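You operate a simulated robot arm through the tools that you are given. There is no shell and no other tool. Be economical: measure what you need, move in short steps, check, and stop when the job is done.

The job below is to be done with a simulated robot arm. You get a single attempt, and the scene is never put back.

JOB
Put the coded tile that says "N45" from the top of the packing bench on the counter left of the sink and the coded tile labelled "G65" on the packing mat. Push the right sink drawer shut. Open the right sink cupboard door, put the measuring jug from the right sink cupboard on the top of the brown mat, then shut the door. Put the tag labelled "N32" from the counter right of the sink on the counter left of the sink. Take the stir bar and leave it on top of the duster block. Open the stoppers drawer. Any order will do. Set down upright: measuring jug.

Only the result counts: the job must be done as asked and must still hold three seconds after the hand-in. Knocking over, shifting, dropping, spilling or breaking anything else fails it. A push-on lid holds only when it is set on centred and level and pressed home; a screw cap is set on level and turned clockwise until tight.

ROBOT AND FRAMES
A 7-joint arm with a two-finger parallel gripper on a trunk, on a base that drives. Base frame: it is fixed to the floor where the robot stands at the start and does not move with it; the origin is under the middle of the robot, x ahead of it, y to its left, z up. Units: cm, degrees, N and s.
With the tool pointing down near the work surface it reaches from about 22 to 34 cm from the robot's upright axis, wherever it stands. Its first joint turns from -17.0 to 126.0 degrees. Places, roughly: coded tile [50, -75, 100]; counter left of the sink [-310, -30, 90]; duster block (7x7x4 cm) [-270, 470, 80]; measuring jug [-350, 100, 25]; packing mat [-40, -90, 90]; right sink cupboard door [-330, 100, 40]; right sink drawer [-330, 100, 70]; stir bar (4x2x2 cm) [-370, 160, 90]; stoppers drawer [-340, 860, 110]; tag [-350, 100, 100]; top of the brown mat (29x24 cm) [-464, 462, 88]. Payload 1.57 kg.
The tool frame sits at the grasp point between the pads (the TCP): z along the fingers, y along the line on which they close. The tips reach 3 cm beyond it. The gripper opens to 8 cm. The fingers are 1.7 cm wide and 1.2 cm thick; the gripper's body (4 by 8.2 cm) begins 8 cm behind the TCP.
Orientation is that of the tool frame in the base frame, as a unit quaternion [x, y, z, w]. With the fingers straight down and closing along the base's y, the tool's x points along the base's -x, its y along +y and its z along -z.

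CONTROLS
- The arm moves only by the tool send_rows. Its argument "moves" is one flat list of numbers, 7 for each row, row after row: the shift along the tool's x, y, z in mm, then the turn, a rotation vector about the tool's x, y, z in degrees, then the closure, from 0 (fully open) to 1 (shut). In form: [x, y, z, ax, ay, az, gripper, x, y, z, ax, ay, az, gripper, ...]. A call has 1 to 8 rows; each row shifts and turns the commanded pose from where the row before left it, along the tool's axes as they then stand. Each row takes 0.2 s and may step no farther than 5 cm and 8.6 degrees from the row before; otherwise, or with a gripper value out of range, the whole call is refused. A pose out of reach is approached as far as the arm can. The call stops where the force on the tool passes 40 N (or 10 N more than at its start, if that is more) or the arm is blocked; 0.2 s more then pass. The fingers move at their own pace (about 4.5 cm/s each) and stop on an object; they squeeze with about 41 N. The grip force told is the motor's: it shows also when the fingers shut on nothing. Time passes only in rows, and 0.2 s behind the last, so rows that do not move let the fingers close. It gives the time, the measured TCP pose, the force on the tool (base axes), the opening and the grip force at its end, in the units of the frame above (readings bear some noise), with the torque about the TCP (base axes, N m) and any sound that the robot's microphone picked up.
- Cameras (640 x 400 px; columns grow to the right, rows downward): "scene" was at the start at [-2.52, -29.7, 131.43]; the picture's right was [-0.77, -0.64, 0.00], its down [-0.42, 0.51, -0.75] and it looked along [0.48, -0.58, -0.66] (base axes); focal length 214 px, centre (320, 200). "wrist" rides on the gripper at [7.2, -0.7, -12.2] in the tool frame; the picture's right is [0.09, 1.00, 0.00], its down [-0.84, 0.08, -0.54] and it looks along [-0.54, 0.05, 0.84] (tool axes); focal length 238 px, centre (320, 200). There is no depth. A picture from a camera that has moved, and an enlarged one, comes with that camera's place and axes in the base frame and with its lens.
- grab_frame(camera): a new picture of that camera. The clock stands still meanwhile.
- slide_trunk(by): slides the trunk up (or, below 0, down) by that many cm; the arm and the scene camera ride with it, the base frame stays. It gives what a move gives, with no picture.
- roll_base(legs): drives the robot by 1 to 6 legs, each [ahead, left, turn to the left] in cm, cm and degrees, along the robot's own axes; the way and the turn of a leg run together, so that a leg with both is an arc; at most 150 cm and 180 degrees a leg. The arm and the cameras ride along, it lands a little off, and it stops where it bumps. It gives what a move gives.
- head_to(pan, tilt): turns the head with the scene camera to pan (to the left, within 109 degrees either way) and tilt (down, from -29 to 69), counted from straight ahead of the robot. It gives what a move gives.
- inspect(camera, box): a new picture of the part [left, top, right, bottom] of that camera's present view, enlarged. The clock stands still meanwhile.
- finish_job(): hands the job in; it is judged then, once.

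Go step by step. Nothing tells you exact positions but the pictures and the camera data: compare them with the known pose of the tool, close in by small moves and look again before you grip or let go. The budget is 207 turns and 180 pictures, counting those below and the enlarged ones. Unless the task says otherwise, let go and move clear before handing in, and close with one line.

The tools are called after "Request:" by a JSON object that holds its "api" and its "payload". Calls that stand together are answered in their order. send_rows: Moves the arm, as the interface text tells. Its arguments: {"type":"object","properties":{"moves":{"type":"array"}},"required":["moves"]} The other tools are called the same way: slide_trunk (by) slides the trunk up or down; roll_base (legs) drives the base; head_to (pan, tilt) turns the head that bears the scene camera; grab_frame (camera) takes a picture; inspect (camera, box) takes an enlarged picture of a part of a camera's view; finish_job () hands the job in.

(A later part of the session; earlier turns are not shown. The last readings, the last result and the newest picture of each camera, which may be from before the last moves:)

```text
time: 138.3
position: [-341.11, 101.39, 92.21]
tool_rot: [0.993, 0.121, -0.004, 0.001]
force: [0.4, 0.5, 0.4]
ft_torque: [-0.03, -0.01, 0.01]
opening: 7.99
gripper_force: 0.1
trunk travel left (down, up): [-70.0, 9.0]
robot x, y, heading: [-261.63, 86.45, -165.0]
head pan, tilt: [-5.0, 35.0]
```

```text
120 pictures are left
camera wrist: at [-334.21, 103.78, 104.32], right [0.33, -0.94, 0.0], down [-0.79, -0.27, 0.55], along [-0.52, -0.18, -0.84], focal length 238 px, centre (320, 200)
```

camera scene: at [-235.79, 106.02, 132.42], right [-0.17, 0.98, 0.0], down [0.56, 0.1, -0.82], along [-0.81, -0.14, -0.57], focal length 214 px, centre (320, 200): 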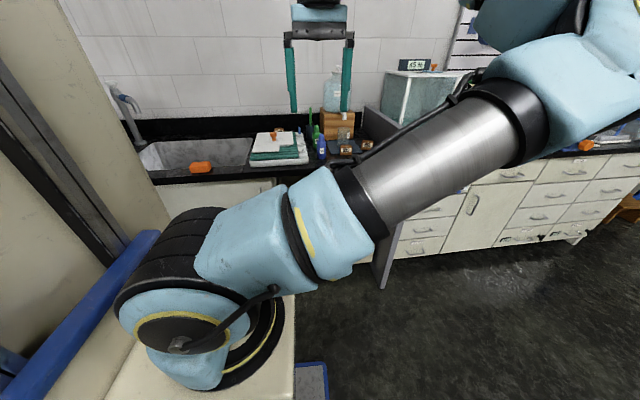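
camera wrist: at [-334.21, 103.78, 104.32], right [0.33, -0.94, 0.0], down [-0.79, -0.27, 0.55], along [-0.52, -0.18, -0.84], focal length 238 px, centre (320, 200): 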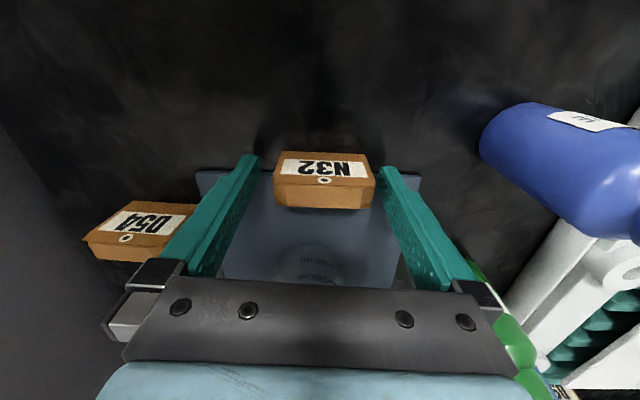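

Request:
{"api": "send_rows", "payload": {"moves": [0, 2, 5, 0, 0, 0, 0, 0, 0, 0, 0, 0, 0, 1, 0, 0, 0, 0, 0, 0, 1, 0, 0, 0, 0, 0, 0, 1, 0, 0, 0, 0, 0, 0, 1, 0, 0, -20, 0, 0, 0, 1, 0, 0, -30, 0, 0, 0, 1]}}

Request:
{"api": "grab_frame", "payload": {"camera": "wrist"}}

```text
time: 139.9
position: [-341.18, 101.22, 96.54]
tool_rot: [0.993, 0.12, -0.003, 0.001]
force: [0.1, -0.3, -0.4]
ft_torque: [-0.02, 0.0, -0.02]
opening: 5.9
gripper_force: 40.6
trunk travel left (down, up): [-70.0, 9.0]
robot x, y, heading: [-261.65, 86.76, -165.0]
head pan, tilt: [-5.0, 35.0]
```

```text
119 pictures are left
camera wrist: at [-334.29, 103.57, 108.7], right [0.33, -0.94, 0.0], down [-0.79, -0.27, 0.55], along [-0.52, -0.18, -0.84], focal length 238 px, centre (320, 200)
```

wrist: 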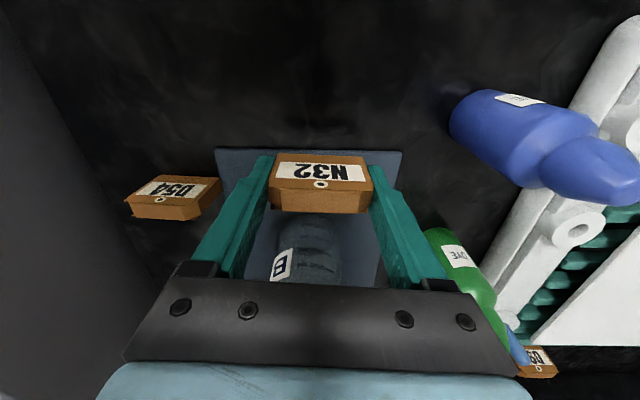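

N32 is gripped. Lifting, retracting, and driving back to the left counter.

Request:
{"api": "send_rows", "payload": {"moves": [0, 0, -45, 0, 0, 0, 1, 0, 0, -45, 0, 0, 0, 1, 0, 0, -45, 0, 0, 0, 1, 30, 0, -40, 0, 0, 0, 1, 40, 0, -30, 0, 0, 0, 1, 45, 0, -20, 0, 0, 0, 1, 45, 0, -20, 0, 0, 0, 1, 45, 0, 0, 0, 0, 0, 1]}}

Request:
{"api": "send_rows", "payload": {"moves": [45, 0, 0, 0, 0, 0, 1, 45, 0, 0, 0, 0, 0, 1]}}

Request:
{"api": "roll_base", "payload": {"legs": [[-22, 0, 0], [0, 86, 0], [10, 0, 0]]}}

Request:
{"api": "grab_frame", "payload": {"camera": "wrist"}}

```text
time: 141.7
position: [-321.2, 106.26, 120.59]
tool_rot: [0.993, 0.121, -0.004, 0.0]
force: [-0.3, -0.1, -0.5]
ft_torque: [0.04, -0.06, 0.0]
opening: 5.88
gripper_force: 40.5
trunk travel left (down, up): [-70.0, 9.0]
robot x, y, heading: [-261.58, 86.49, -164.9]
head pan, tilt: [-5.0, 35.0]
```

```text
time: 142.3
position: [-312.19, 108.33, 120.7]
tool_rot: [0.993, 0.122, -0.004, 0.0]
force: [-0.8, -0.4, 0.2]
ft_torque: [0.02, -0.04, -0.01]
opening: 5.88
gripper_force: 41.2
trunk travel left (down, up): [-70.0, 9.0]
robot x, y, heading: [-262.07, 86.55, -165.0]
head pan, tilt: [-5.0, 35.0]
```

```text
time: 149.0
position: [-278.14, 28.82, 120.83]
tool_rot: [0.994, 0.105, -0.004, 0.0]
force: [0.0, 0.0, -0.2]
ft_torque: [-0.01, 0.0, 0.01]
opening: 5.89
gripper_force: 40.8
trunk travel left (down, up): [-70.0, 9.0]
robot x, y, heading: [-228.49, 6.11, -166.7]
head pan, tilt: [-5.0, 35.0]
```

```text
118 pictures are left
camera wrist: at [-271.23, 31.01, 132.96], right [0.3, -0.95, 0.0], down [-0.8, -0.25, 0.55], along [-0.52, -0.16, -0.84], focal length 238 px, centre (320, 200)
```

wrist: 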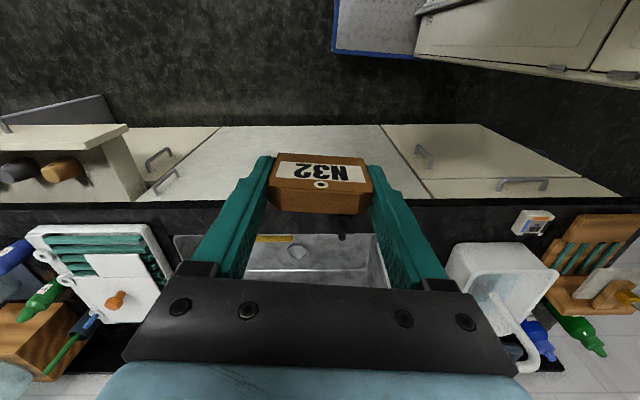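

Request:
{"api": "send_rows", "payload": {"moves": [0, 45, 0, 0, 0, 0, 1, 0, 45, 0, 0, 0, 0, 1, 0, 45, 0, 0, 0, 0, 1, 0, 45, 0, 0, 0, 0, 1, 0, 45, 0, 0, 0, 0, 1, -20, 45, 0, 0, 0, 0, 1, -20, 45, 0, 0, 0, 0, 1, -20, 45, 0, 0, 0, 0, 1]}}

Request:
{"api": "send_rows", "payload": {"moves": [-35, 33, 0, 0, 0, -3, 1, -45, 0, 0, 0, 0, 0, 1, -45, 0, 0, 0, 0, 0, 1, -45, 0, 0, 0, 0, 0, 1, 0, 0, 40, 0, 0, 0, 1, 0, 0, 40, 0, 0, 0, 1]}}

Request:
{"api": "grab_frame", "payload": {"camera": "wrist"}}

```text
time: 150.8
position: [-276.38, -7.65, 120.82]
tool_rot: [0.995, 0.104, -0.004, 0.001]
force: [-0.1, 1.3, 0.5]
ft_torque: [-0.06, -0.03, 0.0]
opening: 5.89
gripper_force: 41.2
trunk travel left (down, up): [-70.0, 9.0]
robot x, y, heading: [-228.67, 5.78, -166.7]
head pan, tilt: [-5.0, 35.0]
```

```text
time: 152.2
position: [-291.83, -15.0, 112.77]
tool_rot: [0.991, 0.131, -0.004, 0.001]
force: [0.2, -0.3, -0.1]
ft_torque: [0.0, 0.0, -0.01]
opening: 5.88
gripper_force: 41.6
trunk travel left (down, up): [-70.0, 9.0]
robot x, y, heading: [-227.98, 5.93, -166.9]
head pan, tilt: [-5.0, 35.0]
```

```text
117 pictures are left
camera wrist: at [-285.07, -12.48, 125.05], right [0.35, -0.94, 0.0], down [-0.78, -0.29, 0.55], along [-0.51, -0.19, -0.84], focal length 238 px, centre (320, 200)
```

wrist: 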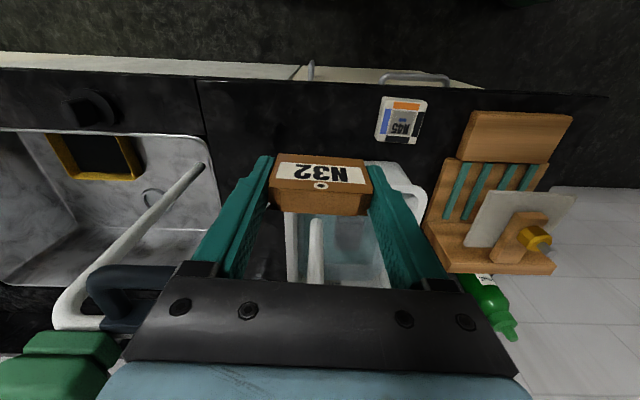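

The landing spot beside N45 is clear. Descending.

Request:
{"api": "send_rows", "payload": {"moves": [0, 0, 45, 0, 0, 0, 1, 0, 0, 45, 0, 0, 0, 1, 0, 0, 45, 0, 0, 0, 1, 0, 0, 45, 0, 0, 0, 1]}}

Request:
{"api": "grab_frame", "payload": {"camera": "wrist"}}

Request:
{"api": "send_rows", "payload": {"moves": [0, 0, 10, 0, 0, 0, 1, 0, 0, 5, 0, 0, 0, 1, 0, 0, 2, 0, 0, 0, 1, 0, 0, 2, 0, 0, 0, 1, 0, 0, 2, 0, 0, 0, 1, 0, 0, 2, 0, 0, 0, 1]}}

```text
time: 153.2
position: [-292.37, -15.07, 94.66]
tool_rot: [0.991, 0.131, -0.004, 0.001]
force: [0.1, -0.1, -0.8]
ft_torque: [-0.01, 0.06, -0.01]
opening: 5.88
gripper_force: 40.9
trunk travel left (down, up): [-70.0, 9.0]
robot x, y, heading: [-228.49, 5.71, -167.0]
head pan, tilt: [-5.0, 35.0]
```

```text
116 pictures are left
camera wrist: at [-285.51, -12.62, 106.91], right [0.35, -0.94, 0.0], down [-0.78, -0.29, 0.55], along [-0.51, -0.19, -0.84], focal length 238 px, centre (320, 200)
```

wrist: 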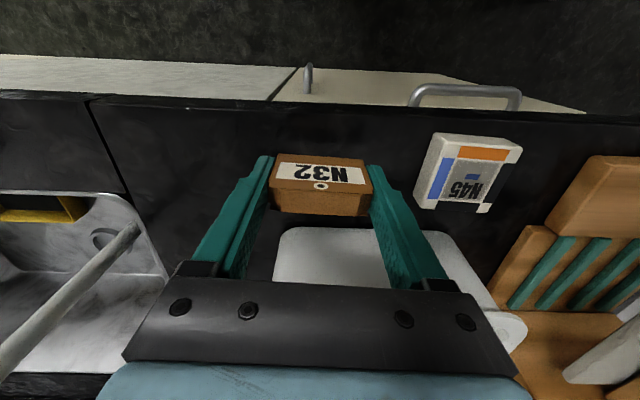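

```text
time: 154.6
position: [-292.34, -15.06, 92.52]
tool_rot: [0.991, 0.132, -0.004, 0.0]
force: [0.7, 0.3, -0.3]
ft_torque: [-0.02, -0.01, 0.03]
opening: 5.89
gripper_force: 41.0
trunk travel left (down, up): [-70.0, 9.0]
robot x, y, heading: [-228.25, 5.56, -166.8]
head pan, tilt: [-5.0, 35.0]
```

Request:
{"api": "send_rows", "payload": {"moves": [0, 0, 3, 0, 0, 0, 1, 0, 0, 2, 0, 0, 0, 1, 0, 0, 2, 0, 0, 0, 1, 0, 0, 1, 0, 0, 0, 1, 0, 0, 1, 0, 0, 0, 1]}}

```text
time: 155.8
position: [-292.43, -15.19, 91.58]
tool_rot: [0.991, 0.132, -0.003, 0.001]
force: [0.1, -0.4, -0.5]
ft_torque: [-0.02, -0.01, 0.01]
opening: 5.91
gripper_force: 41.2
trunk travel left (down, up): [-70.0, 9.0]
robot x, y, heading: [-228.47, 5.53, -166.7]
head pan, tilt: [-5.0, 35.0]
```

Request:
{"api": "send_rows", "payload": {"moves": [0, 0, 2, 0, 0, 0, 1, 0, 0, 1, 0, 0, 0, 1, 0, 0, 1, 0, 0, 0, 1, 0, 0, 1, 0, 0, 0, 1]}}

```text
time: 156.8
position: [-292.44, -15.12, 91.56]
tool_rot: [0.991, 0.132, -0.005, 0.002]
force: [-0.7, 0.6, 33.9]
ft_torque: [0.29, 0.04, -0.01]
opening: 5.88
gripper_force: 41.0
trunk travel left (down, up): [-70.0, 9.0]
robot x, y, heading: [-228.23, 5.67, -166.8]
head pan, tilt: [-5.0, 35.0]
```

Contact. Releasing and rising.

Request:
{"api": "send_rows", "payload": {"moves": [0, 0, -3, 0, 0, 0, 1, 0, 0, 0, 0, 0, 0, 0, 0, 0, 0, 0, 0, 0, 0, 0, 0, 0, 0, 0, 0, 0, 0, 0, -30, 0, 0, 0, 0, 0, 0, -45, 0, 0, 0, 0, 0, 0, -45, 0, 0, 0, 0, 0, 0, -45, 0, 0, 0, 0]}}

Request:
{"api": "send_rows", "payload": {"moves": [0, 0, -45, 0, 0, 0, 0, 0, 0, -45, 0, 0, 0, 0, 45, 0, -20, 0, 0, 0, 0, 45, 0, -20, 0, 0, 0, 0, 45, 0, 0, 0, 0, 0, 0, 45, 0, 0, 0, 0, 0, 0]}}

Request:
{"api": "grab_frame", "payload": {"camera": "wrist"}}

```text
time: 158.6
position: [-292.38, -15.21, 108.16]
tool_rot: [0.991, 0.131, -0.002, 0.001]
force: [-0.2, 0.2, -0.3]
ft_torque: [0.0, -0.02, -0.03]
opening: 7.99
gripper_force: 0.1
trunk travel left (down, up): [-70.0, 9.0]
robot x, y, heading: [-228.36, 5.46, -166.4]
head pan, tilt: [-5.0, 35.0]
```

```text
time: 160.0
position: [-275.26, -9.97, 120.67]
tool_rot: [0.991, 0.13, -0.003, 0.001]
force: [0.3, 0.4, -0.6]
ft_torque: [0.05, -0.03, 0.0]
opening: 7.99
gripper_force: 0.0
trunk travel left (down, up): [-70.0, 9.0]
robot x, y, heading: [-228.37, 5.49, -166.2]
head pan, tilt: [-5.0, 35.0]
```

```text
115 pictures are left
camera wrist: at [-268.28, -7.6, 132.94], right [0.35, -0.94, 0.0], down [-0.78, -0.29, 0.55], along [-0.51, -0.19, -0.84], focal length 238 px, centre (320, 200)
```

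wrist: 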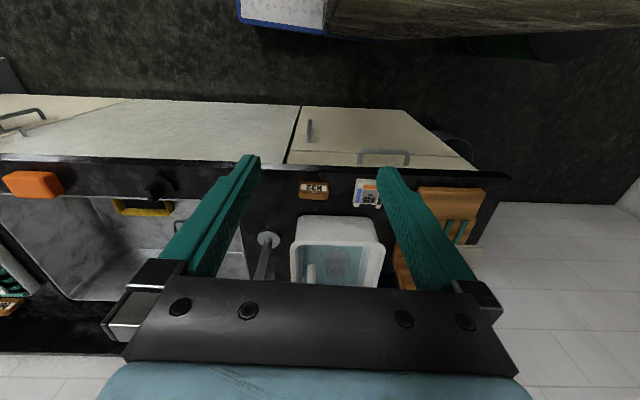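

Both N45 and N32 are on the left counter. Next is the right side: backing off, sliding right, and viewing the drawer and door.

Request:
{"api": "roll_base", "payload": {"legs": [[-35, 0, 2], [0, -80, 0]]}}

Request:
{"api": "slide_trunk", "payload": {"by": -35}}

Request:
{"api": "head_to", "payload": {"pan": 0, "tilt": 30}}

Request:
{"api": "grab_frame", "payload": {"camera": "scene"}}

Request:
{"api": "grab_frame", "payload": {"camera": "wrist"}}

```text
time: 166.2
position: [-262.57, 75.68, 120.74]
tool_rot: [0.989, 0.15, -0.003, 0.0]
force: [0.1, 1.0, 0.5]
ft_torque: [0.01, -0.01, -0.02]
opening: 7.99
gripper_force: 0.0
trunk travel left (down, up): [-70.0, 9.0]
robot x, y, heading: [-216.67, 93.07, -164.4]
head pan, tilt: [-5.0, 35.0]
```

```text
time: 169.6
position: [-262.53, 75.6, 85.62]
tool_rot: [0.989, 0.151, -0.003, 0.0]
force: [-1.0, -0.3, 0.8]
ft_torque: [-0.01, 0.0, 0.02]
opening: 7.99
gripper_force: 0.1
trunk travel left (down, up): [-35.0, 44.0]
robot x, y, heading: [-216.39, 93.22, -164.4]
head pan, tilt: [-5.0, 35.0]
```

```text
time: 170.3
position: [-262.52, 75.55, 85.74]
tool_rot: [0.989, 0.151, -0.004, 0.001]
force: [0.7, 0.1, 0.8]
ft_torque: [0.03, 0.0, -0.02]
opening: 7.98
gripper_force: 0.1
trunk travel left (down, up): [-35.0, 44.0]
robot x, y, heading: [-216.47, 93.44, -164.3]
head pan, tilt: [0.0, 30.0]
```

```text
114 pictures are left
camera scene: at [-223.51, 114.75, 98.2], right [-0.27, 0.96, 0.0], down [0.48, 0.13, -0.87], along [-0.83, -0.23, -0.5], focal length 214 px, centre (320, 200)
```

scene: 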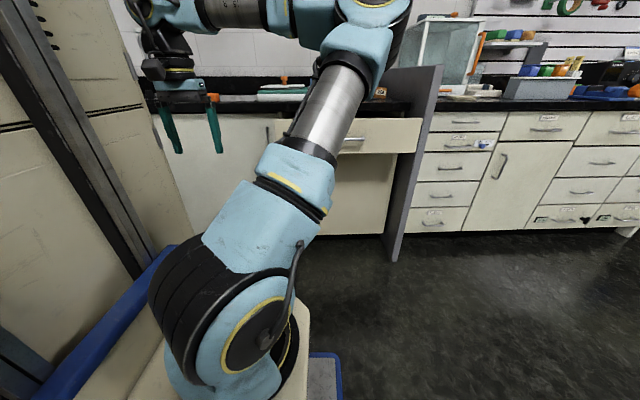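

```text
113 pictures are left
camera wrist: at [-255.82, 78.25, 97.95], right [0.38, -0.92, 0.0], down [-0.77, -0.32, 0.55], along [-0.51, -0.21, -0.84], focal length 238 px, centre (320, 200)
```

wrist: 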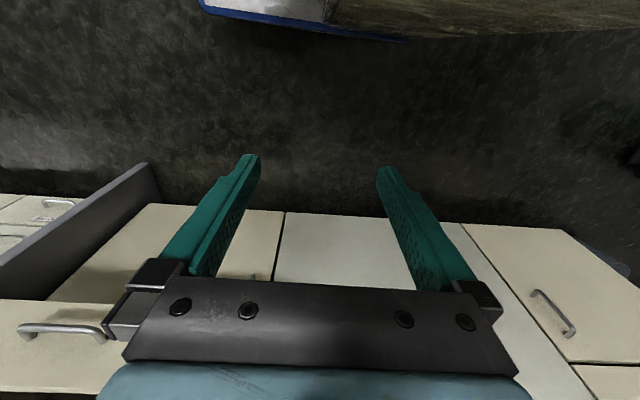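

The drawer front is about z 72–84 with its handle near (-312, 104, 76). I'll shift right 20 cm, extend the arm, and turn the tool horizontal to push.

Request:
{"api": "roll_base", "payload": {"legs": [[-5, -20, 0]]}}

Request:
{"api": "send_rows", "payload": {"moves": [-30, -30, 0, 0, 0, 0, 1, -30, -30, 0, 0, 0, 0, 1, -30, -30, 0, 0, 0, 0, 1, -30, -30, 0, 0, 0, 0, 1, -30, -30, 0, 0, 0, 0, 1, -30, -30, 0, 0, 0, 0, 1, -20, -30, 0, 0, 0, 0, 1]}}

Request:
{"api": "send_rows", "payload": {"moves": [0, 0, 0, 0, -8.5, 0, 1, 0, 0, 0, 0, -8.5, 0, 1, 0, 0, 0, 0, -8.5, 0, 1, 0, 0, 0, 0, -8.5, 0, 1, 0, 0, 0, 0, -8.5, 0, 1, 0, 0, 0, 0, -8.5, 0, 1]}}

Request:
{"api": "grab_frame", "payload": {"camera": "scene"}}

```text
time: 171.9
position: [-263.12, 96.74, 85.7]
tool_rot: [0.989, 0.15, -0.004, 0.001]
force: [-0.2, -0.3, 0.6]
ft_torque: [0.0, 0.02, -0.01]
opening: 8.01
gripper_force: 0.0
trunk travel left (down, up): [-35.0, 44.0]
robot x, y, heading: [-216.96, 114.02, -164.5]
head pan, tilt: [0.0, 30.0]
```

```text
time: 173.5
position: [-288.3, 111.04, 85.57]
tool_rot: [0.989, 0.15, -0.004, 0.001]
force: [0.1, 0.5, -0.3]
ft_torque: [0.02, -0.02, -0.01]
opening: 0.0
gripper_force: 21.3
trunk travel left (down, up): [-35.0, 44.0]
robot x, y, heading: [-216.76, 114.23, -164.4]
head pan, tilt: [0.0, 30.0]
```

```text
time: 174.9
position: [-288.49, 110.7, 85.74]
tool_rot: [0.891, 0.136, -0.429, 0.066]
force: [-0.1, 1.0, -0.1]
ft_torque: [-0.03, -0.01, -0.03]
opening: 0.02
gripper_force: 20.9
trunk travel left (down, up): [-35.0, 44.0]
robot x, y, heading: [-217.18, 114.23, -164.7]
head pan, tilt: [0.0, 30.0]
```

```text
112 pictures are left
camera scene: at [-224.04, 135.8, 98.2], right [-0.27, 0.96, 0.0], down [0.48, 0.13, -0.87], along [-0.83, -0.23, -0.5], focal length 214 px, centre (320, 200)
```

scene: 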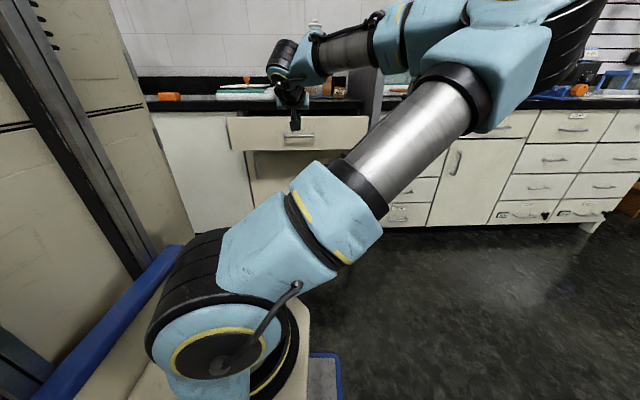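

Request:
{"api": "send_rows", "payload": {"moves": [0, 0, 0, 0, -8.5, 0, 1, 0, 0, 0, 0, -8.5, 0, 1, 0, 0, 0, 0, -8.5, 0, 1, 0, 0, 0, 0, -8.5, 0, 1, 0, 0, 0, 0, -5, 0, 1]}}

Request:
{"api": "grab_frame", "payload": {"camera": "scene"}}

Request:
{"api": "grab_frame", "payload": {"camera": "wrist"}}

```text
time: 176.1
position: [-288.36, 110.88, 85.91]
tool_rot: [-0.696, -0.106, 0.702, -0.108]
force: [-0.1, 0.4, 0.2]
ft_torque: [0.03, -0.02, -0.01]
opening: 0.0
gripper_force: 21.0
trunk travel left (down, up): [-35.0, 44.0]
robot x, y, heading: [-216.94, 114.04, -164.4]
head pan, tilt: [0.0, 30.0]
```

```text
111 pictures are left
camera scene: at [-224.03, 135.8, 98.2], right [-0.27, 0.96, 0.0], down [0.48, 0.13, -0.87], along [-0.83, -0.23, -0.5], focal length 214 px, centre (320, 200)
```

scene: 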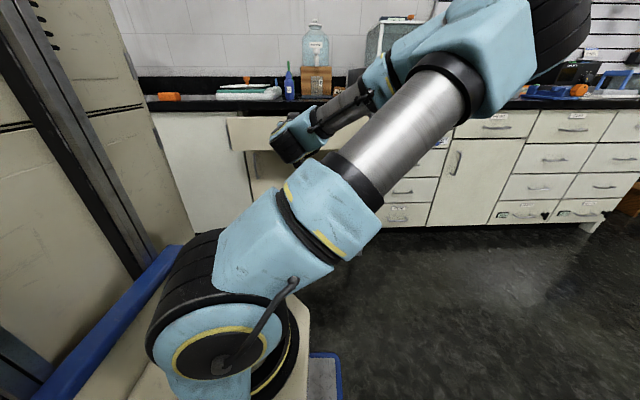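

```text
110 pictures are left
camera wrist: at [-277.07, 114.92, 78.66], right [0.3, -0.95, -0.09], down [0.55, 0.09, 0.83], along [-0.78, -0.3, 0.55], focal length 238 px, centre (320, 200)
```

wrist: 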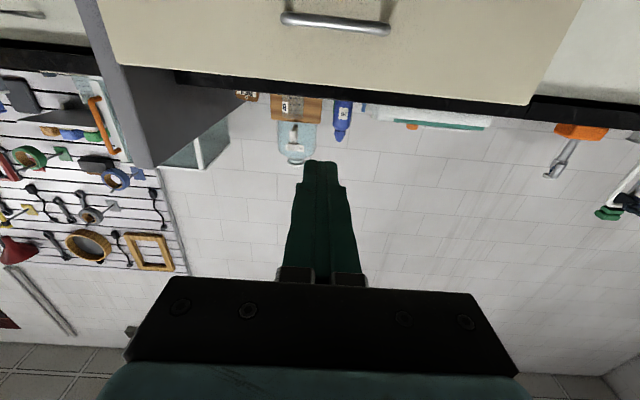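

Aim is right at the drawer centre. Lowering to z≈80.5, above the handle, then pushing.

Request:
{"api": "send_rows", "payload": {"moves": [45, 0, 0, 0, 0, 0, 1, 9, 0, 40, 0, 0, 0, 1, 0, 0, 40, 0, 0, 0, 1, 0, 0, 40, 0, 0, 0, 1, 0, 0, 40, 0, 0, 0, 1, 0, 0, 30, 0, 0, 0, 1]}}

Request:
{"api": "grab_frame", "payload": {"camera": "scene"}}

```text
time: 177.5
position: [-306.71, 104.95, 80.22]
tool_rot: [-0.696, -0.106, 0.702, -0.107]
force: [-0.1, 1.0, 1.3]
ft_torque: [-0.01, -0.01, -0.05]
opening: 0.01
gripper_force: 21.0
trunk travel left (down, up): [-35.0, 44.0]
robot x, y, heading: [-217.04, 114.24, -164.6]
head pan, tilt: [0.0, 30.0]
```

```text
109 pictures are left
camera scene: at [-224.02, 135.8, 98.2], right [-0.27, 0.96, 0.0], down [0.48, 0.13, -0.87], along [-0.83, -0.23, -0.5], focal length 214 px, centre (320, 200)
```

scene: 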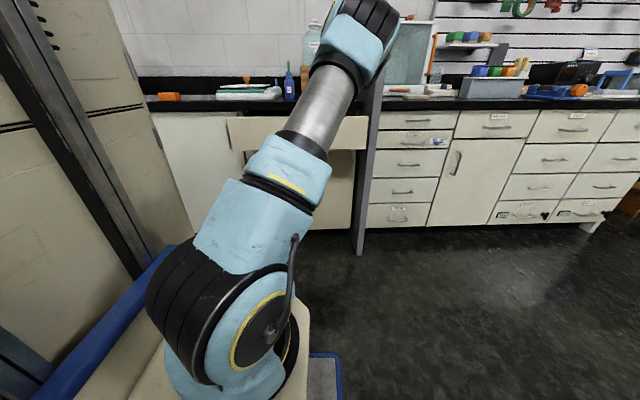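

Request:
{"api": "send_rows", "payload": {"moves": [0, 0, 20, 0, 0, 0, 1, 0, 0, 20, 0, 0, 0, 1, 0, 0, 20, 0, 0, 0, 1, 0, 0, 20, 0, 0, 0, 1, 0, 0, 20, 0, 0, 0, 1, 0, 0, 20, 0, 0, 0, 1, 0, 0, 15, 0, 0, 0, 1]}}

Request:
{"api": "grab_frame", "payload": {"camera": "wrist"}}

```text
time: 179.1
position: [-319.64, 101.01, 80.56]
tool_rot: [-0.697, -0.105, 0.702, -0.105]
force: [-0.3, -0.1, -1.0]
ft_torque: [0.0, 0.05, -0.02]
opening: 0.02
gripper_force: 21.5
trunk travel left (down, up): [-35.0, 44.0]
robot x, y, heading: [-217.13, 114.21, -164.3]
head pan, tilt: [0.0, 30.0]
```

```text
108 pictures are left
camera wrist: at [-308.18, 105.22, 73.41], right [0.29, -0.95, -0.09], down [0.55, 0.09, 0.83], along [-0.78, -0.3, 0.55], focal length 238 px, centre (320, 200)
```

wrist: 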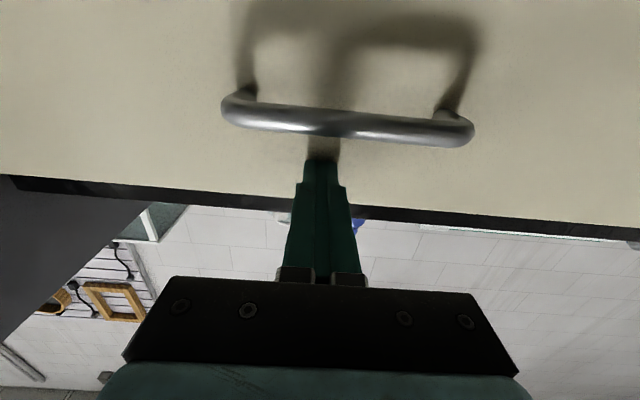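

Request:
{"api": "send_rows", "payload": {"moves": [0, 0, 15, 0, 0, 0, 1, 0, 0, 15, 0, 0, 0, 1, 0, 0, 10, 0, 0, 0, 1, 0, 0, 10, 0, 0, 0, 1, 0, 0, 10, 0, 0, 0, 1, 0, 0, 10, 0, 0, 0, 1]}}

Request:
{"api": "grab_frame", "payload": {"camera": "scene"}}

```text
time: 180.5
position: [-326.2, 99.06, 80.8]
tool_rot: [-0.696, -0.106, 0.702, -0.107]
force: [-0.6, -0.4, -0.5]
ft_torque: [-0.02, -0.04, -0.02]
opening: 0.0
gripper_force: 21.2
trunk travel left (down, up): [-35.0, 44.0]
robot x, y, heading: [-216.93, 113.91, -164.7]
head pan, tilt: [0.0, 30.0]
```

```text
107 pictures are left
camera scene: at [-224.03, 135.8, 98.2], right [-0.27, 0.96, 0.0], down [0.48, 0.13, -0.87], along [-0.83, -0.23, -0.5], focal length 214 px, centre (320, 200)
```

scene: 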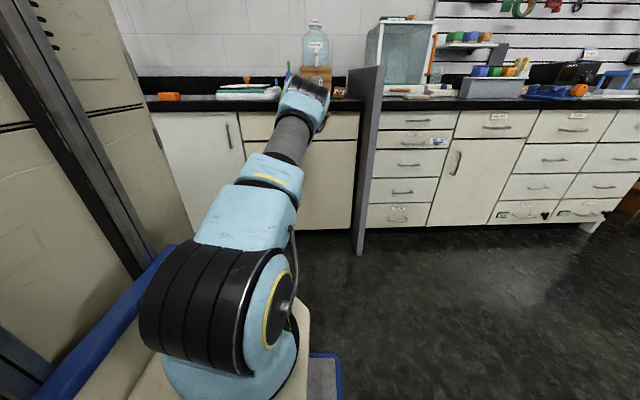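

Request:
{"api": "send_rows", "payload": {"moves": [0, 0, 8, 0, 0, 0, 1, 0, 0, 8, 0, 0, 0, 1, 0, 0, 5, 0, 0, 0, 1, 0, 0, 5, 0, 0, 0, 1, 0, 0, 5, 0, 0, 0, 1, 0, 0, 5, 0, 0, 0, 1]}}

Request:
{"api": "grab_frame", "payload": {"camera": "wrist"}}

```text
time: 180.9
position: [-326.54, 98.98, 80.71]
tool_rot: [-0.698, -0.106, 0.7, -0.107]
force: [36.9, 10.5, 3.7]
ft_torque: [0.02, -0.13, 0.24]
opening: 0.0
gripper_force: 21.1
trunk travel left (down, up): [-35.0, 44.0]
robot x, y, heading: [-216.92, 114.26, -164.5]
head pan, tilt: [0.0, 30.0]
stopped in row 1: the force on the tool passed its limit at 75 N (the readings are from after the stop); the commanded pose is now the measured one
```

```text
106 pictures are left
camera wrist: at [-314.99, 103.13, 73.61], right [0.3, -0.95, -0.09], down [0.55, 0.09, 0.83], along [-0.78, -0.3, 0.54], focal length 238 px, centre (320, 200)
```

wrist: 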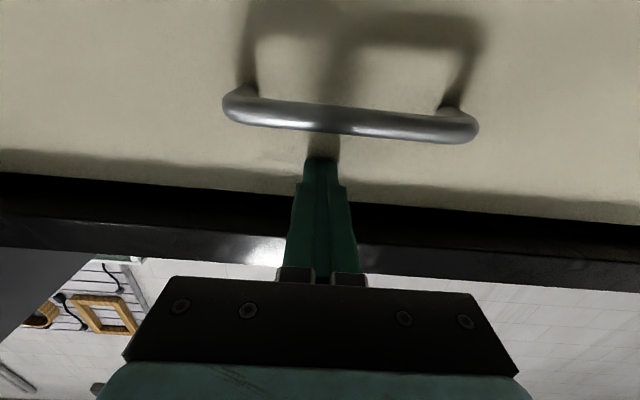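

The drawer hit its stop, so it's shut. I'll back off and look at the door and its handle.

Request:
{"api": "send_rows", "payload": {"moves": [0, 0, -45, 0, 0, 0, 1, 0, 0, -45, 0, 0, 0, 1, 0, 0, -45, 0, 0, 0, 1, 0, 0, -45, 0, 0, 0, 1, 0, 0, -45, 0, 0, 0, 0, 0, 0, -45, 0, 0, 0, 0]}}

Request:
{"api": "slide_trunk", "payload": {"by": -25}}

Request:
{"api": "grab_frame", "payload": {"camera": "wrist"}}

Request:
{"api": "head_to", "payload": {"pan": 5, "tilt": 15}}

Request:
{"api": "grab_frame", "payload": {"camera": "scene"}}

```text
time: 182.3
position: [-300.77, 107.22, 80.66]
tool_rot: [-0.698, -0.105, 0.7, -0.106]
force: [0.0, 0.0, 0.0]
ft_torque: [0.03, 0.0, 0.02]
opening: 5.0
gripper_force: 0.1
trunk travel left (down, up): [-35.0, 44.0]
robot x, y, heading: [-216.95, 113.87, -164.6]
head pan, tilt: [0.0, 30.0]
```

```text
time: 184.9
position: [-300.86, 107.2, 55.58]
tool_rot: [-0.698, -0.106, 0.7, -0.107]
force: [-0.9, 0.9, 0.3]
ft_torque: [-0.01, 0.0, 0.02]
opening: 8.0
gripper_force: 0.1
trunk travel left (down, up): [-10.0, 69.0]
robot x, y, heading: [-217.2, 114.06, -164.7]
head pan, tilt: [0.0, 30.0]
```

```text
105 pictures are left
camera wrist: at [-289.41, 111.3, 48.49], right [0.3, -0.95, -0.09], down [0.54, 0.09, 0.83], along [-0.79, -0.3, 0.54], focal length 238 px, centre (320, 200)
```

wrist: 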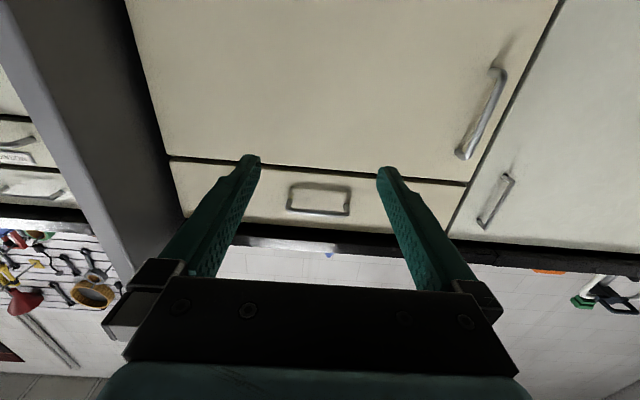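

```text
time: 185.7
position: [-300.89, 107.19, 55.56]
tool_rot: [-0.697, -0.107, 0.7, -0.108]
force: [0.0, 0.4, -0.4]
ft_torque: [0.0, 0.01, -0.01]
opening: 8.0
gripper_force: 0.1
trunk travel left (down, up): [-10.0, 69.0]
robot x, y, heading: [-216.92, 113.81, -164.4]
head pan, tilt: [5.0, 15.0]
```

```text
104 pictures are left
camera scene: at [-224.03, 134.95, 75.61], right [-0.35, 0.94, 0.0], down [0.24, 0.09, -0.97], along [-0.9, -0.34, -0.26], focal length 214 px, centre (320, 200)
```

scene: 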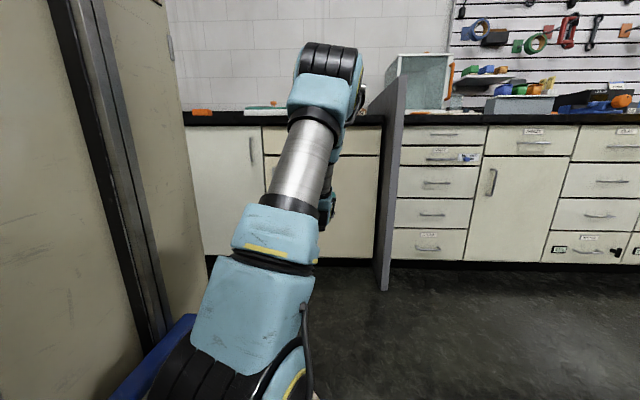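

The drawer is shut flush. The door handle is a vertical bar at about (-319.5, 74.2), z 49–62, with the hinge on the right near (-337, 124). Moving the gripper in front of the handle.

Request:
{"api": "send_rows", "payload": {"moves": [0, 45, 0, 0, 0, 0, 0, 0, 45, 0, 0, 0, 0, 0, 0, 45, 0, 0, 0, 0, 0, 0, 45, 0, 0, 0, 0, 0, 0, 45, 0, 0, 0, 0, 0, 0, 43, 10, 0, 0, 0, 0, 0, 0, 45, 0, 0, 0, 0, 0, 0, 45, 0, 0, 0, 0]}}

Request:
{"api": "grab_frame", "payload": {"camera": "wrist"}}

```text
time: 187.5
position: [-302.23, 78.37, 55.78]
tool_rot: [-0.698, -0.106, 0.7, -0.107]
force: [-0.4, 0.1, 0.0]
ft_torque: [0.0, -0.02, -0.03]
opening: 8.0
gripper_force: 0.0
trunk travel left (down, up): [-10.0, 69.0]
robot x, y, heading: [-217.28, 114.07, -164.6]
head pan, tilt: [5.0, 15.0]
```

```text
103 pictures are left
camera wrist: at [-290.74, 82.52, 48.63], right [0.3, -0.95, -0.09], down [0.54, 0.09, 0.83], along [-0.79, -0.3, 0.54], focal length 238 px, centre (320, 200)
```

wrist: 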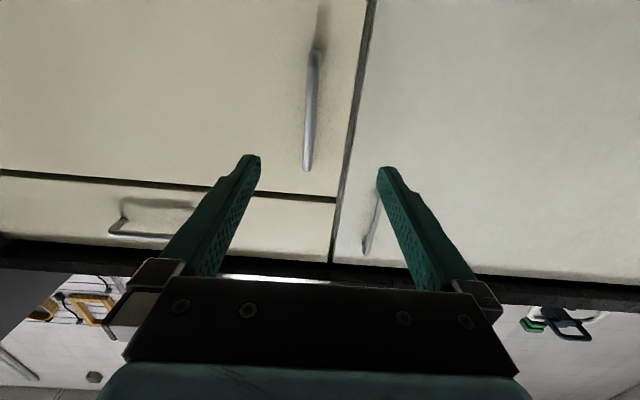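

Request:
{"api": "send_rows", "payload": {"moves": [0, -10, 40, 0, 0, 0, 0, 0, 0, 40, 0, 0, 0, 0, 0, 0, 40, 0, 0, 0, 0, 0, 0, 20, 0, 0, 0, 0]}}

Request:
{"api": "grab_frame", "payload": {"camera": "wrist"}}

```text
time: 188.5
position: [-315.94, 75.42, 55.88]
tool_rot: [-0.698, -0.106, 0.7, -0.106]
force: [0.4, -0.1, 0.0]
ft_torque: [0.03, 0.01, 0.01]
opening: 8.0
gripper_force: 0.0
trunk travel left (down, up): [-10.0, 69.0]
robot x, y, heading: [-217.19, 114.23, -164.4]
head pan, tilt: [5.0, 15.0]
```

```text
102 pictures are left
camera wrist: at [-304.49, 79.67, 48.65], right [0.3, -0.95, -0.09], down [0.54, 0.09, 0.83], along [-0.79, -0.3, 0.54], focal length 238 px, centre (320, 200)
```

wrist: 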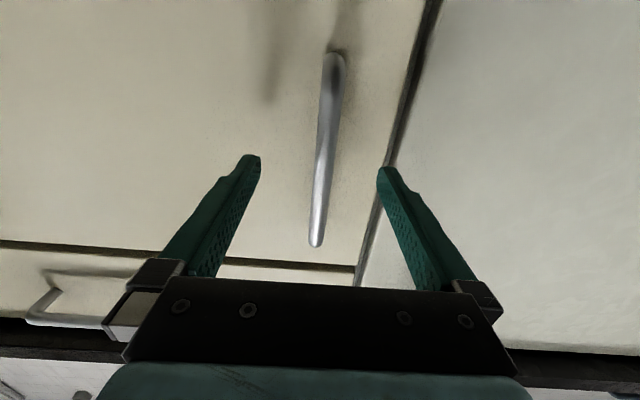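

Request:
{"api": "send_rows", "payload": {"moves": [0, 0, 15, 0, 0, 0, 0, 0, 0, 13, 0, 0, 0, 0, 0, 0, 0, 0, 0, 0, 1, 0, 0, 0, 0, 0, 0, 1, 0, 0, 0, 0, 0, 0, 1, 0, 0, 0, 0, 0, 0, 1, 0, 0, 0, 0, 0, 0, 1]}}

Request:
{"api": "grab_frame", "payload": {"camera": "wrist"}}

```text
time: 190.1
position: [-318.32, 74.27, 55.94]
tool_rot: [-0.698, -0.107, 0.7, -0.108]
force: [38.0, -5.3, 2.6]
ft_torque: [0.11, -0.28, 1.77]
opening: 1.74
gripper_force: 26.0
trunk travel left (down, up): [-10.0, 69.0]
robot x, y, heading: [-216.91, 114.14, -164.4]
head pan, tilt: [5.0, 15.0]
```

```text
101 pictures are left
camera wrist: at [-306.94, 78.5, 48.74], right [0.3, -0.95, -0.09], down [0.54, 0.09, 0.83], along [-0.78, -0.3, 0.54], focal length 238 px, centre (320, 200)
```

wrist: 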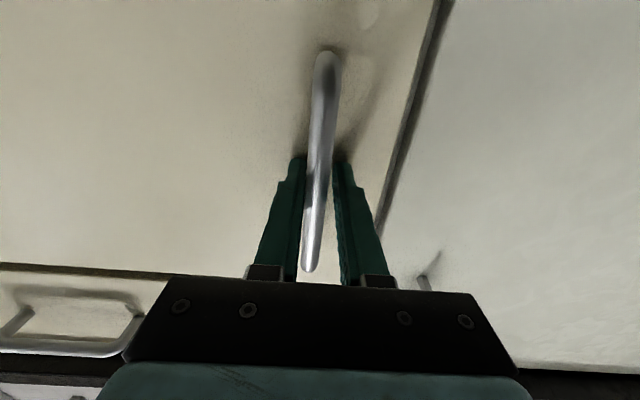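

Request:
{"api": "send_rows", "payload": {"moves": [0, 0, -6, 0, 0, 0, 1, 0, 0, 0, 0, 0, 0, 1, 0, 0, 0, 0, 0, 0, 1]}}

```text
time: 190.9
position: [-317.98, 74.67, 55.95]
tool_rot: [-0.697, -0.105, 0.701, -0.106]
force: [5.3, -18.5, 4.8]
ft_torque: [-0.23, 0.75, 0.05]
opening: 1.3
gripper_force: 29.8
trunk travel left (down, up): [-10.0, 69.0]
robot x, y, heading: [-216.89, 114.21, -164.7]
head pan, tilt: [5.0, 15.0]
```

Gripped the handle. Pulling the door along its arc in small steps.

Request:
{"api": "send_rows", "payload": {"moves": [0, -2.3, -18.2, -2, 0, 0, 1, 0, -2.3, -18.2, -2, 0, 0, 1, 0, -2.3, -18.2, -2, 0, 0, 1, 0, -2.3, -18.2, -2, 0, 0, 1]}}

Request:
{"api": "grab_frame", "payload": {"camera": "scene"}}

```text
time: 191.9
position: [-311.44, 77.72, 55.92]
tool_rot: [-0.687, -0.156, 0.692, -0.157]
force: [13.9, -25.5, 5.2]
ft_torque: [-0.03, -0.13, -0.19]
opening: 1.29
gripper_force: 29.9
trunk travel left (down, up): [-10.0, 69.0]
robot x, y, heading: [-217.09, 113.89, -164.4]
head pan, tilt: [5.0, 15.0]
```

```text
100 pictures are left
camera scene: at [-224.0, 134.91, 75.63], right [-0.35, 0.94, 0.0], down [0.24, 0.09, -0.97], along [-0.9, -0.34, -0.26], focal length 214 px, centre (320, 200)
```

scene: 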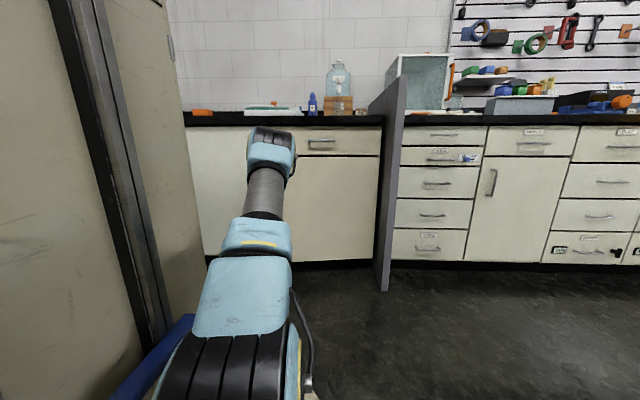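

Request:
{"api": "send_rows", "payload": {"moves": [0, 4, 0, 0, 0, 0, 1, 0, 0, -20, -2, 0, 0, 1, 0, 0, -20, -2, 0, 0, 1]}}

Request:
{"api": "grab_frame", "payload": {"camera": "wrist"}}

```text
time: 192.7
position: [-308.2, 79.73, 55.85]
tool_rot: [-0.683, -0.177, 0.687, -0.177]
force: [2.8, -4.4, 12.0]
ft_torque: [0.34, -0.66, -0.02]
opening: 1.28
gripper_force: 29.5
trunk travel left (down, up): [-10.0, 69.0]
robot x, y, heading: [-216.93, 114.26, -164.4]
head pan, tilt: [5.0, 15.0]
```

```text
99 pictures are left
camera wrist: at [-297.94, 86.13, 48.68], right [0.48, -0.87, -0.09], down [0.52, 0.2, 0.83], along [-0.71, -0.45, 0.55], focal length 238 px, centre (320, 200)
```

wrist: 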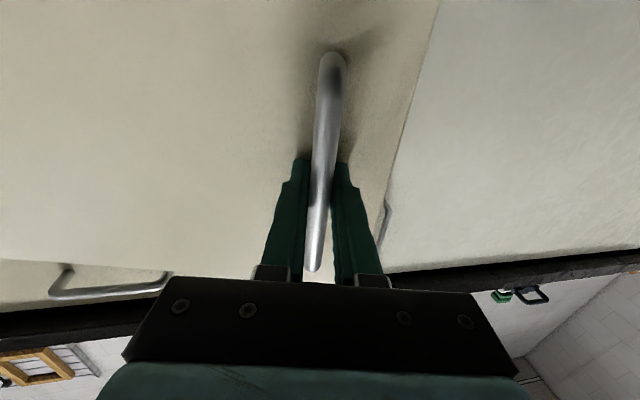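

Request:
{"api": "send_rows", "payload": {"moves": [0, -1, -27, -3, 0, 0, 1, 0, -1, -27, -3, 0, 0, 1, 0, -1, -27, -3, 0, 0, 1]}}

```text
time: 193.5
position: [-301.6, 84.83, 55.74]
tool_rot: [-0.666, -0.226, 0.674, -0.228]
force: [-21.3, 23.2, 23.4]
ft_torque: [-0.07, -0.08, 0.1]
opening: 1.28
gripper_force: 29.9
trunk travel left (down, up): [-10.0, 69.0]
robot x, y, heading: [-216.95, 114.35, -164.5]
head pan, tilt: [5.0, 15.0]
```

Request:
{"api": "send_rows", "payload": {"moves": [-2, -5, 0, 0, 0, 0, 1, 0, -3.5, -27, -3, 0, 0, 1, 0, -3.5, -27, -3, 0, 0, 1]}}

```text
time: 194.3
position: [-297.92, 88.54, 55.64]
tool_rot: [-0.654, -0.265, 0.657, -0.266]
force: [-21.8, 19.6, 14.8]
ft_torque: [0.56, -0.49, 0.04]
opening: 1.27
gripper_force: 29.3
trunk travel left (down, up): [-10.0, 69.0]
robot x, y, heading: [-216.85, 114.02, -164.7]
head pan, tilt: [5.0, 15.0]
```

Request:
{"api": "send_rows", "payload": {"moves": [0, -5, 0, 0, 0, 0, 1, 0, -3.2, -27, -3, 0, 0, 1, 0, -3.2, -27, -3, 0, 0, 1, 0, -3.2, -27, -3, 0, 0, 1]}}

Request:
{"api": "grab_frame", "payload": {"camera": "scene"}}

```text
time: 195.3
position: [-292.89, 95.0, 55.78]
tool_rot: [-0.63, -0.319, 0.632, -0.319]
force: [11.5, -7.5, 10.5]
ft_torque: [0.31, -0.4, 0.02]
opening: 1.28
gripper_force: 29.8
trunk travel left (down, up): [-10.0, 69.0]
robot x, y, heading: [-217.33, 114.33, -164.5]
head pan, tilt: [5.0, 15.0]
```

```text
98 pictures are left
camera scene: at [-224.0, 134.92, 75.63], right [-0.35, 0.94, 0.0], down [0.24, 0.09, -0.97], along [-0.9, -0.34, -0.26], focal length 214 px, centre (320, 200)
```

scene: 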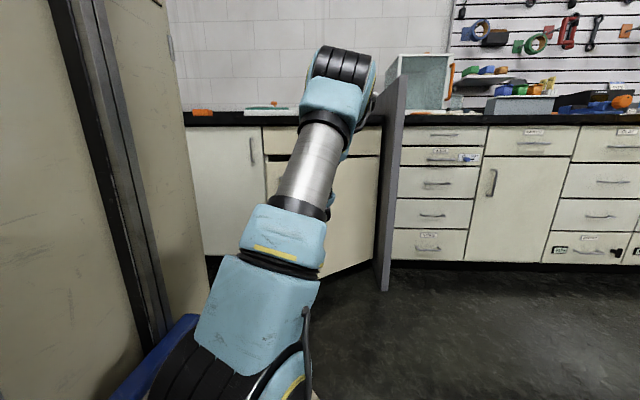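

Request:
{"api": "send_rows", "payload": {"moves": [0, -3.2, -27, -3, 0, 0, 1, 0, -3.2, -27, -3, 0, 0, 1, 0, -3.2, -27, -3, 0, 0, 1, 0, -3.2, -27, -3, 0, 0, 1, 0, -3.2, -27, -3, 0, 0, 1]}}

```text
time: 195.8
position: [-290.63, 98.66, 55.61]
tool_rot: [-0.615, -0.348, 0.616, -0.349]
force: [1.5, -1.2, 0.0]
ft_torque: [0.14, 0.01, -0.01]
opening: 1.27
gripper_force: 29.5
trunk travel left (down, up): [-10.0, 69.0]
robot x, y, heading: [-216.99, 114.27, -164.5]
head pan, tilt: [5.0, 15.0]
stopped in row 2: the force on the tool passed its limit at 45 N (the readings are from after the stop); the commanded pose is now the measured one
```

Request:
{"api": "send_rows", "payload": {"moves": [0, -3.5, -27, -2.5, 0, 0, 1, 0, -3.8, -27, -3, 0, 0, 1, 0, -3.8, -27, -3, 0, 0, 1]}}

```text
time: 196.7
position: [-287.13, 106.17, 55.8]
tool_rot: [0.587, 0.395, -0.586, 0.396]
force: [37.7, -13.4, -7.6]
ft_torque: [-0.56, 0.34, -0.03]
opening: 1.25
gripper_force: 29.6
trunk travel left (down, up): [-10.0, 69.0]
robot x, y, heading: [-216.9, 114.16, -164.8]
head pan, tilt: [5.0, 15.0]
```

The door is about 50° open. Releasing the handle and backing the hand away; then I'll go around the edge to push the door wider from inside.

Request:
{"api": "send_rows", "payload": {"moves": [0, 0, 1, 0, 0, 0, 0, 0, 0, 0, 0, 0, 0, 0, 0, 0, 0, 0, 0, 0, 0, 0, 0, -30, 0, 0, 0, 0, 0, 0, -40, 0, 0, 0, 0, 0, 0, -40, 0, 0, 0, 0]}}

Request:
{"api": "grab_frame", "payload": {"camera": "wrist"}}

Request:
{"api": "grab_frame", "payload": {"camera": "scene"}}

```text
time: 198.1
position: [-283.24, 116.54, 55.43]
tool_rot: [0.589, 0.392, -0.588, 0.392]
force: [-0.3, -0.3, 0.3]
ft_torque: [-0.01, -0.04, 0.0]
opening: 7.99
gripper_force: 0.1
trunk travel left (down, up): [-10.0, 69.0]
robot x, y, heading: [-217.06, 114.24, -164.5]
head pan, tilt: [5.0, 15.0]
```

```text
97 pictures are left
camera wrist: at [-279.28, 128.02, 48.25], right [0.92, -0.38, -0.09], down [0.28, 0.47, 0.84], along [-0.28, -0.79, 0.54], focal length 238 px, centre (320, 200)
```

wrist: 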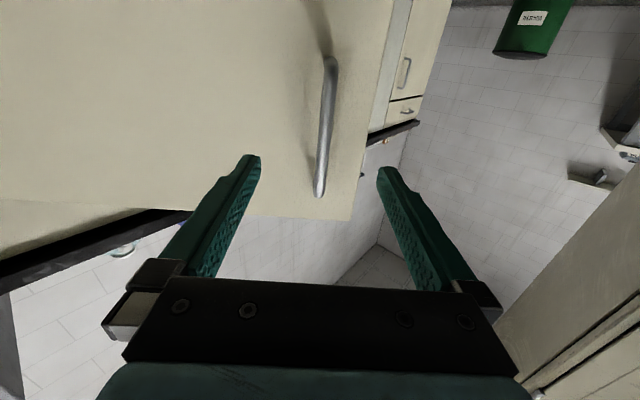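

```text
96 pictures are left
camera scene: at [-224.02, 134.93, 75.62], right [-0.35, 0.94, 0.0], down [0.24, 0.09, -0.97], along [-0.9, -0.34, -0.26], focal length 214 px, centre (320, 200)
```

scene: 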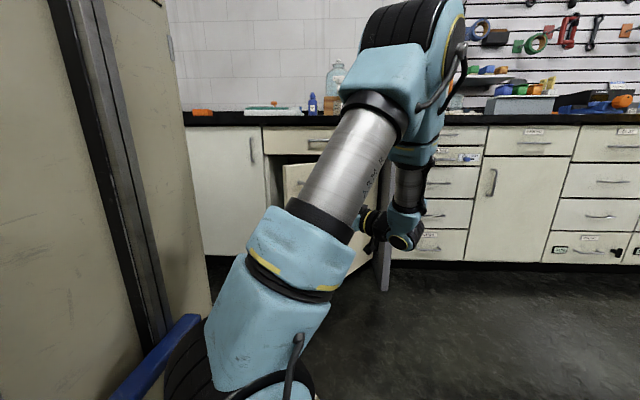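

Request:
{"api": "roll_base", "payload": {"legs": [[-38, 0, 0]]}}

Request:
{"api": "send_rows", "payload": {"moves": [0, -15.7, 12.4, 8.5, 0, 0, 0, 0, -13.7, 14.6, 8.5, 0, 0, 0, 0, -11.4, 16.4, 8.5, 0, 0, 0, 0, -8.8, 17.9, 8.5, 0, 0, 0, 0, -6, 19, 8.5, 0, 0, 0, 0, -3, 20, 8.5, 0, 0, 1]}}

Request:
{"api": "grab_frame", "payload": {"camera": "scene"}}

Request:
{"api": "grab_frame", "payload": {"camera": "wrist"}}

```text
time: 200.4
position: [-247.26, 126.8, 55.38]
tool_rot: [-0.589, -0.391, 0.589, -0.392]
force: [0.5, 0.0, 0.4]
ft_torque: [-0.03, -0.02, -0.03]
opening: 7.98
gripper_force: 0.0
trunk travel left (down, up): [-10.0, 69.0]
robot x, y, heading: [-180.75, 124.45, -165.1]
head pan, tilt: [5.0, 15.0]
```

```text
time: 201.8
position: [-258.97, 123.34, 55.36]
tool_rot: [0.7, 0.099, -0.7, 0.1]
force: [0.5, -0.3, -1.1]
ft_torque: [0.01, 0.0, 0.0]
opening: 4.58
gripper_force: 0.0
trunk travel left (down, up): [-10.0, 69.0]
robot x, y, heading: [-180.95, 124.0, -164.7]
head pan, tilt: [5.0, 15.0]
```

```text
95 pictures are left
camera scene: at [-187.82, 144.95, 75.62], right [-0.35, 0.94, 0.0], down [0.24, 0.09, -0.97], along [-0.91, -0.34, -0.26], focal length 214 px, centre (320, 200)
```

scene: 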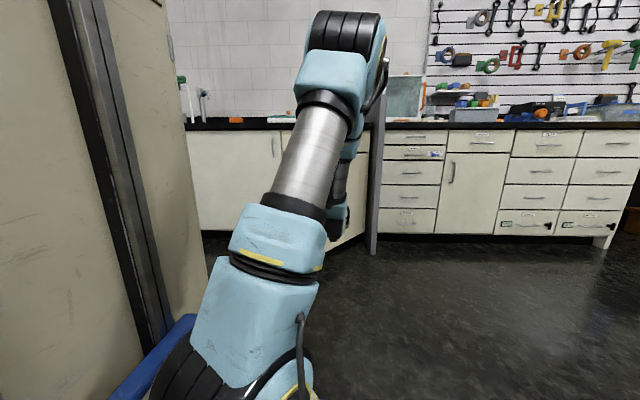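

```text
94 pictures are left
camera wrist: at [-247.36, 127.34, 48.29], right [0.28, -0.96, -0.09], down [0.54, 0.08, 0.84], along [-0.79, -0.28, 0.54], focal length 238 px, centre (320, 200)
```

wrist: 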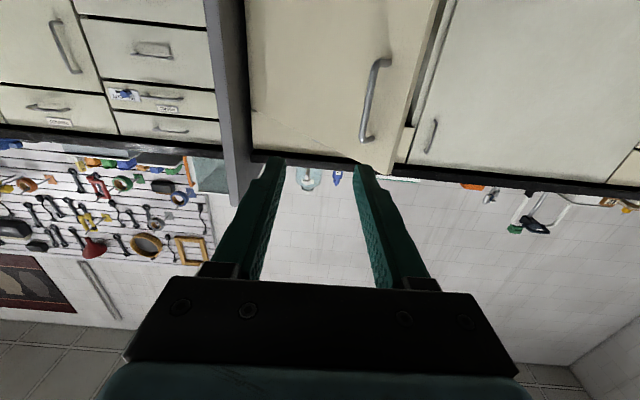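

Moving the closed hand left around the door's edge and just inside it.

Request:
{"api": "send_rows", "payload": {"moves": [0, 45, 0, 0, 0, 0, 1, 0, 45, 0, 0, 0, 0, 1, 0, 45, 0, 0, 0, 0, 1, 0, 40, 30, 0, 0, 0, 1, 0, 0, 45, 0, 0, 0, 1, 0, 0, 45, 0, 0, 0, 1, 0, 0, 45, 0, 0, 0, 1, 0, 0, 45, 0, 0, 0, 1]}}

Request:
{"api": "send_rows", "payload": {"moves": [0, 0, 45, 0, 0, 0, 1, 0, 0, 45, 0, 0, 0, 1, 0, 0, 30, 0, 0, 0, 1]}}

Request:
{"api": "grab_frame", "payload": {"camera": "wrist"}}

Request:
{"api": "grab_frame", "payload": {"camera": "scene"}}

```text
time: 203.6
position: [-274.28, 100.63, 55.08]
tool_rot: [0.7, 0.099, -0.7, 0.1]
force: [-0.1, -0.4, 0.3]
ft_torque: [0.0, 0.01, -0.02]
opening: 0.01
gripper_force: 21.2
trunk travel left (down, up): [-10.0, 69.0]
robot x, y, heading: [-181.1, 123.73, -164.7]
head pan, tilt: [5.0, 15.0]
```

```text
time: 204.4
position: [-285.32, 97.64, 55.1]
tool_rot: [0.7, 0.098, -0.7, 0.099]
force: [-0.5, 0.7, 0.0]
ft_torque: [-0.01, 0.03, 0.0]
opening: 0.02
gripper_force: 21.4
trunk travel left (down, up): [-10.0, 69.0]
robot x, y, heading: [-180.75, 123.88, -164.5]
head pan, tilt: [5.0, 15.0]
```

```text
93 pictures are left
camera wrist: at [-273.89, 101.55, 48.11], right [0.28, -0.96, -0.09], down [0.54, 0.08, 0.84], along [-0.79, -0.28, 0.54], focal length 238 px, centre (320, 200)
```

wrist: 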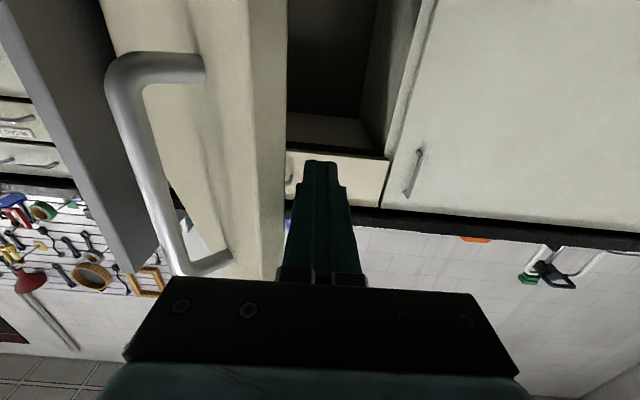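

```text
92 pictures are left
camera scene: at [-187.82, 144.94, 75.62], right [-0.35, 0.94, 0.0], down [0.24, 0.09, -0.97], along [-0.91, -0.34, -0.26], focal length 214 px, centre (320, 200)
```

scene: 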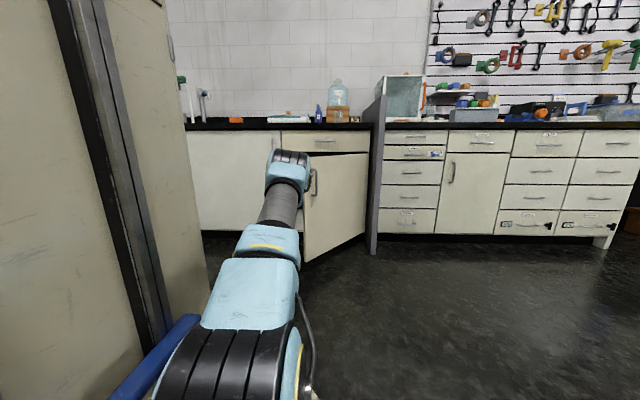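

The finger is just inside the edge. Pushing the door to the right along its arc.

Request:
{"api": "send_rows", "payload": {"moves": [0, -30, -10, 0, 0, 0, 1, 0, -30, -12, 0, 0, 0, 1, 0, -30, -12, 0, 0, 0, 1, 0, -30, -12, 0, 0, 0, 1, 0, -30, -12, 0, 0, 0, 1, 0, -30, -12, 0, 0, 0, 1, 0, -30, -8, 0, 0, 0, 1, 0, -30, -4, 0, 0, 0, 1]}}

Request:
{"api": "grab_frame", "payload": {"camera": "scene"}}

```text
time: 206.2
position: [-284.48, 122.79, 55.26]
tool_rot: [0.7, 0.1, -0.7, 0.1]
force: [0.6, 0.3, -0.3]
ft_torque: [0.0, 0.01, 0.01]
opening: 0.0
gripper_force: 21.5
trunk travel left (down, up): [-10.0, 69.0]
robot x, y, heading: [-180.62, 123.77, -164.4]
head pan, tilt: [5.0, 15.0]
```

```text
91 pictures are left
camera scene: at [-187.84, 144.93, 75.62], right [-0.35, 0.94, 0.0], down [0.24, 0.09, -0.97], along [-0.91, -0.34, -0.26], focal length 214 px, centre (320, 200)
```

scene: 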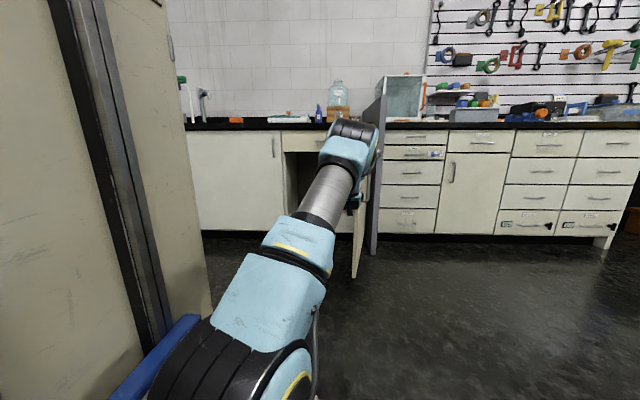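

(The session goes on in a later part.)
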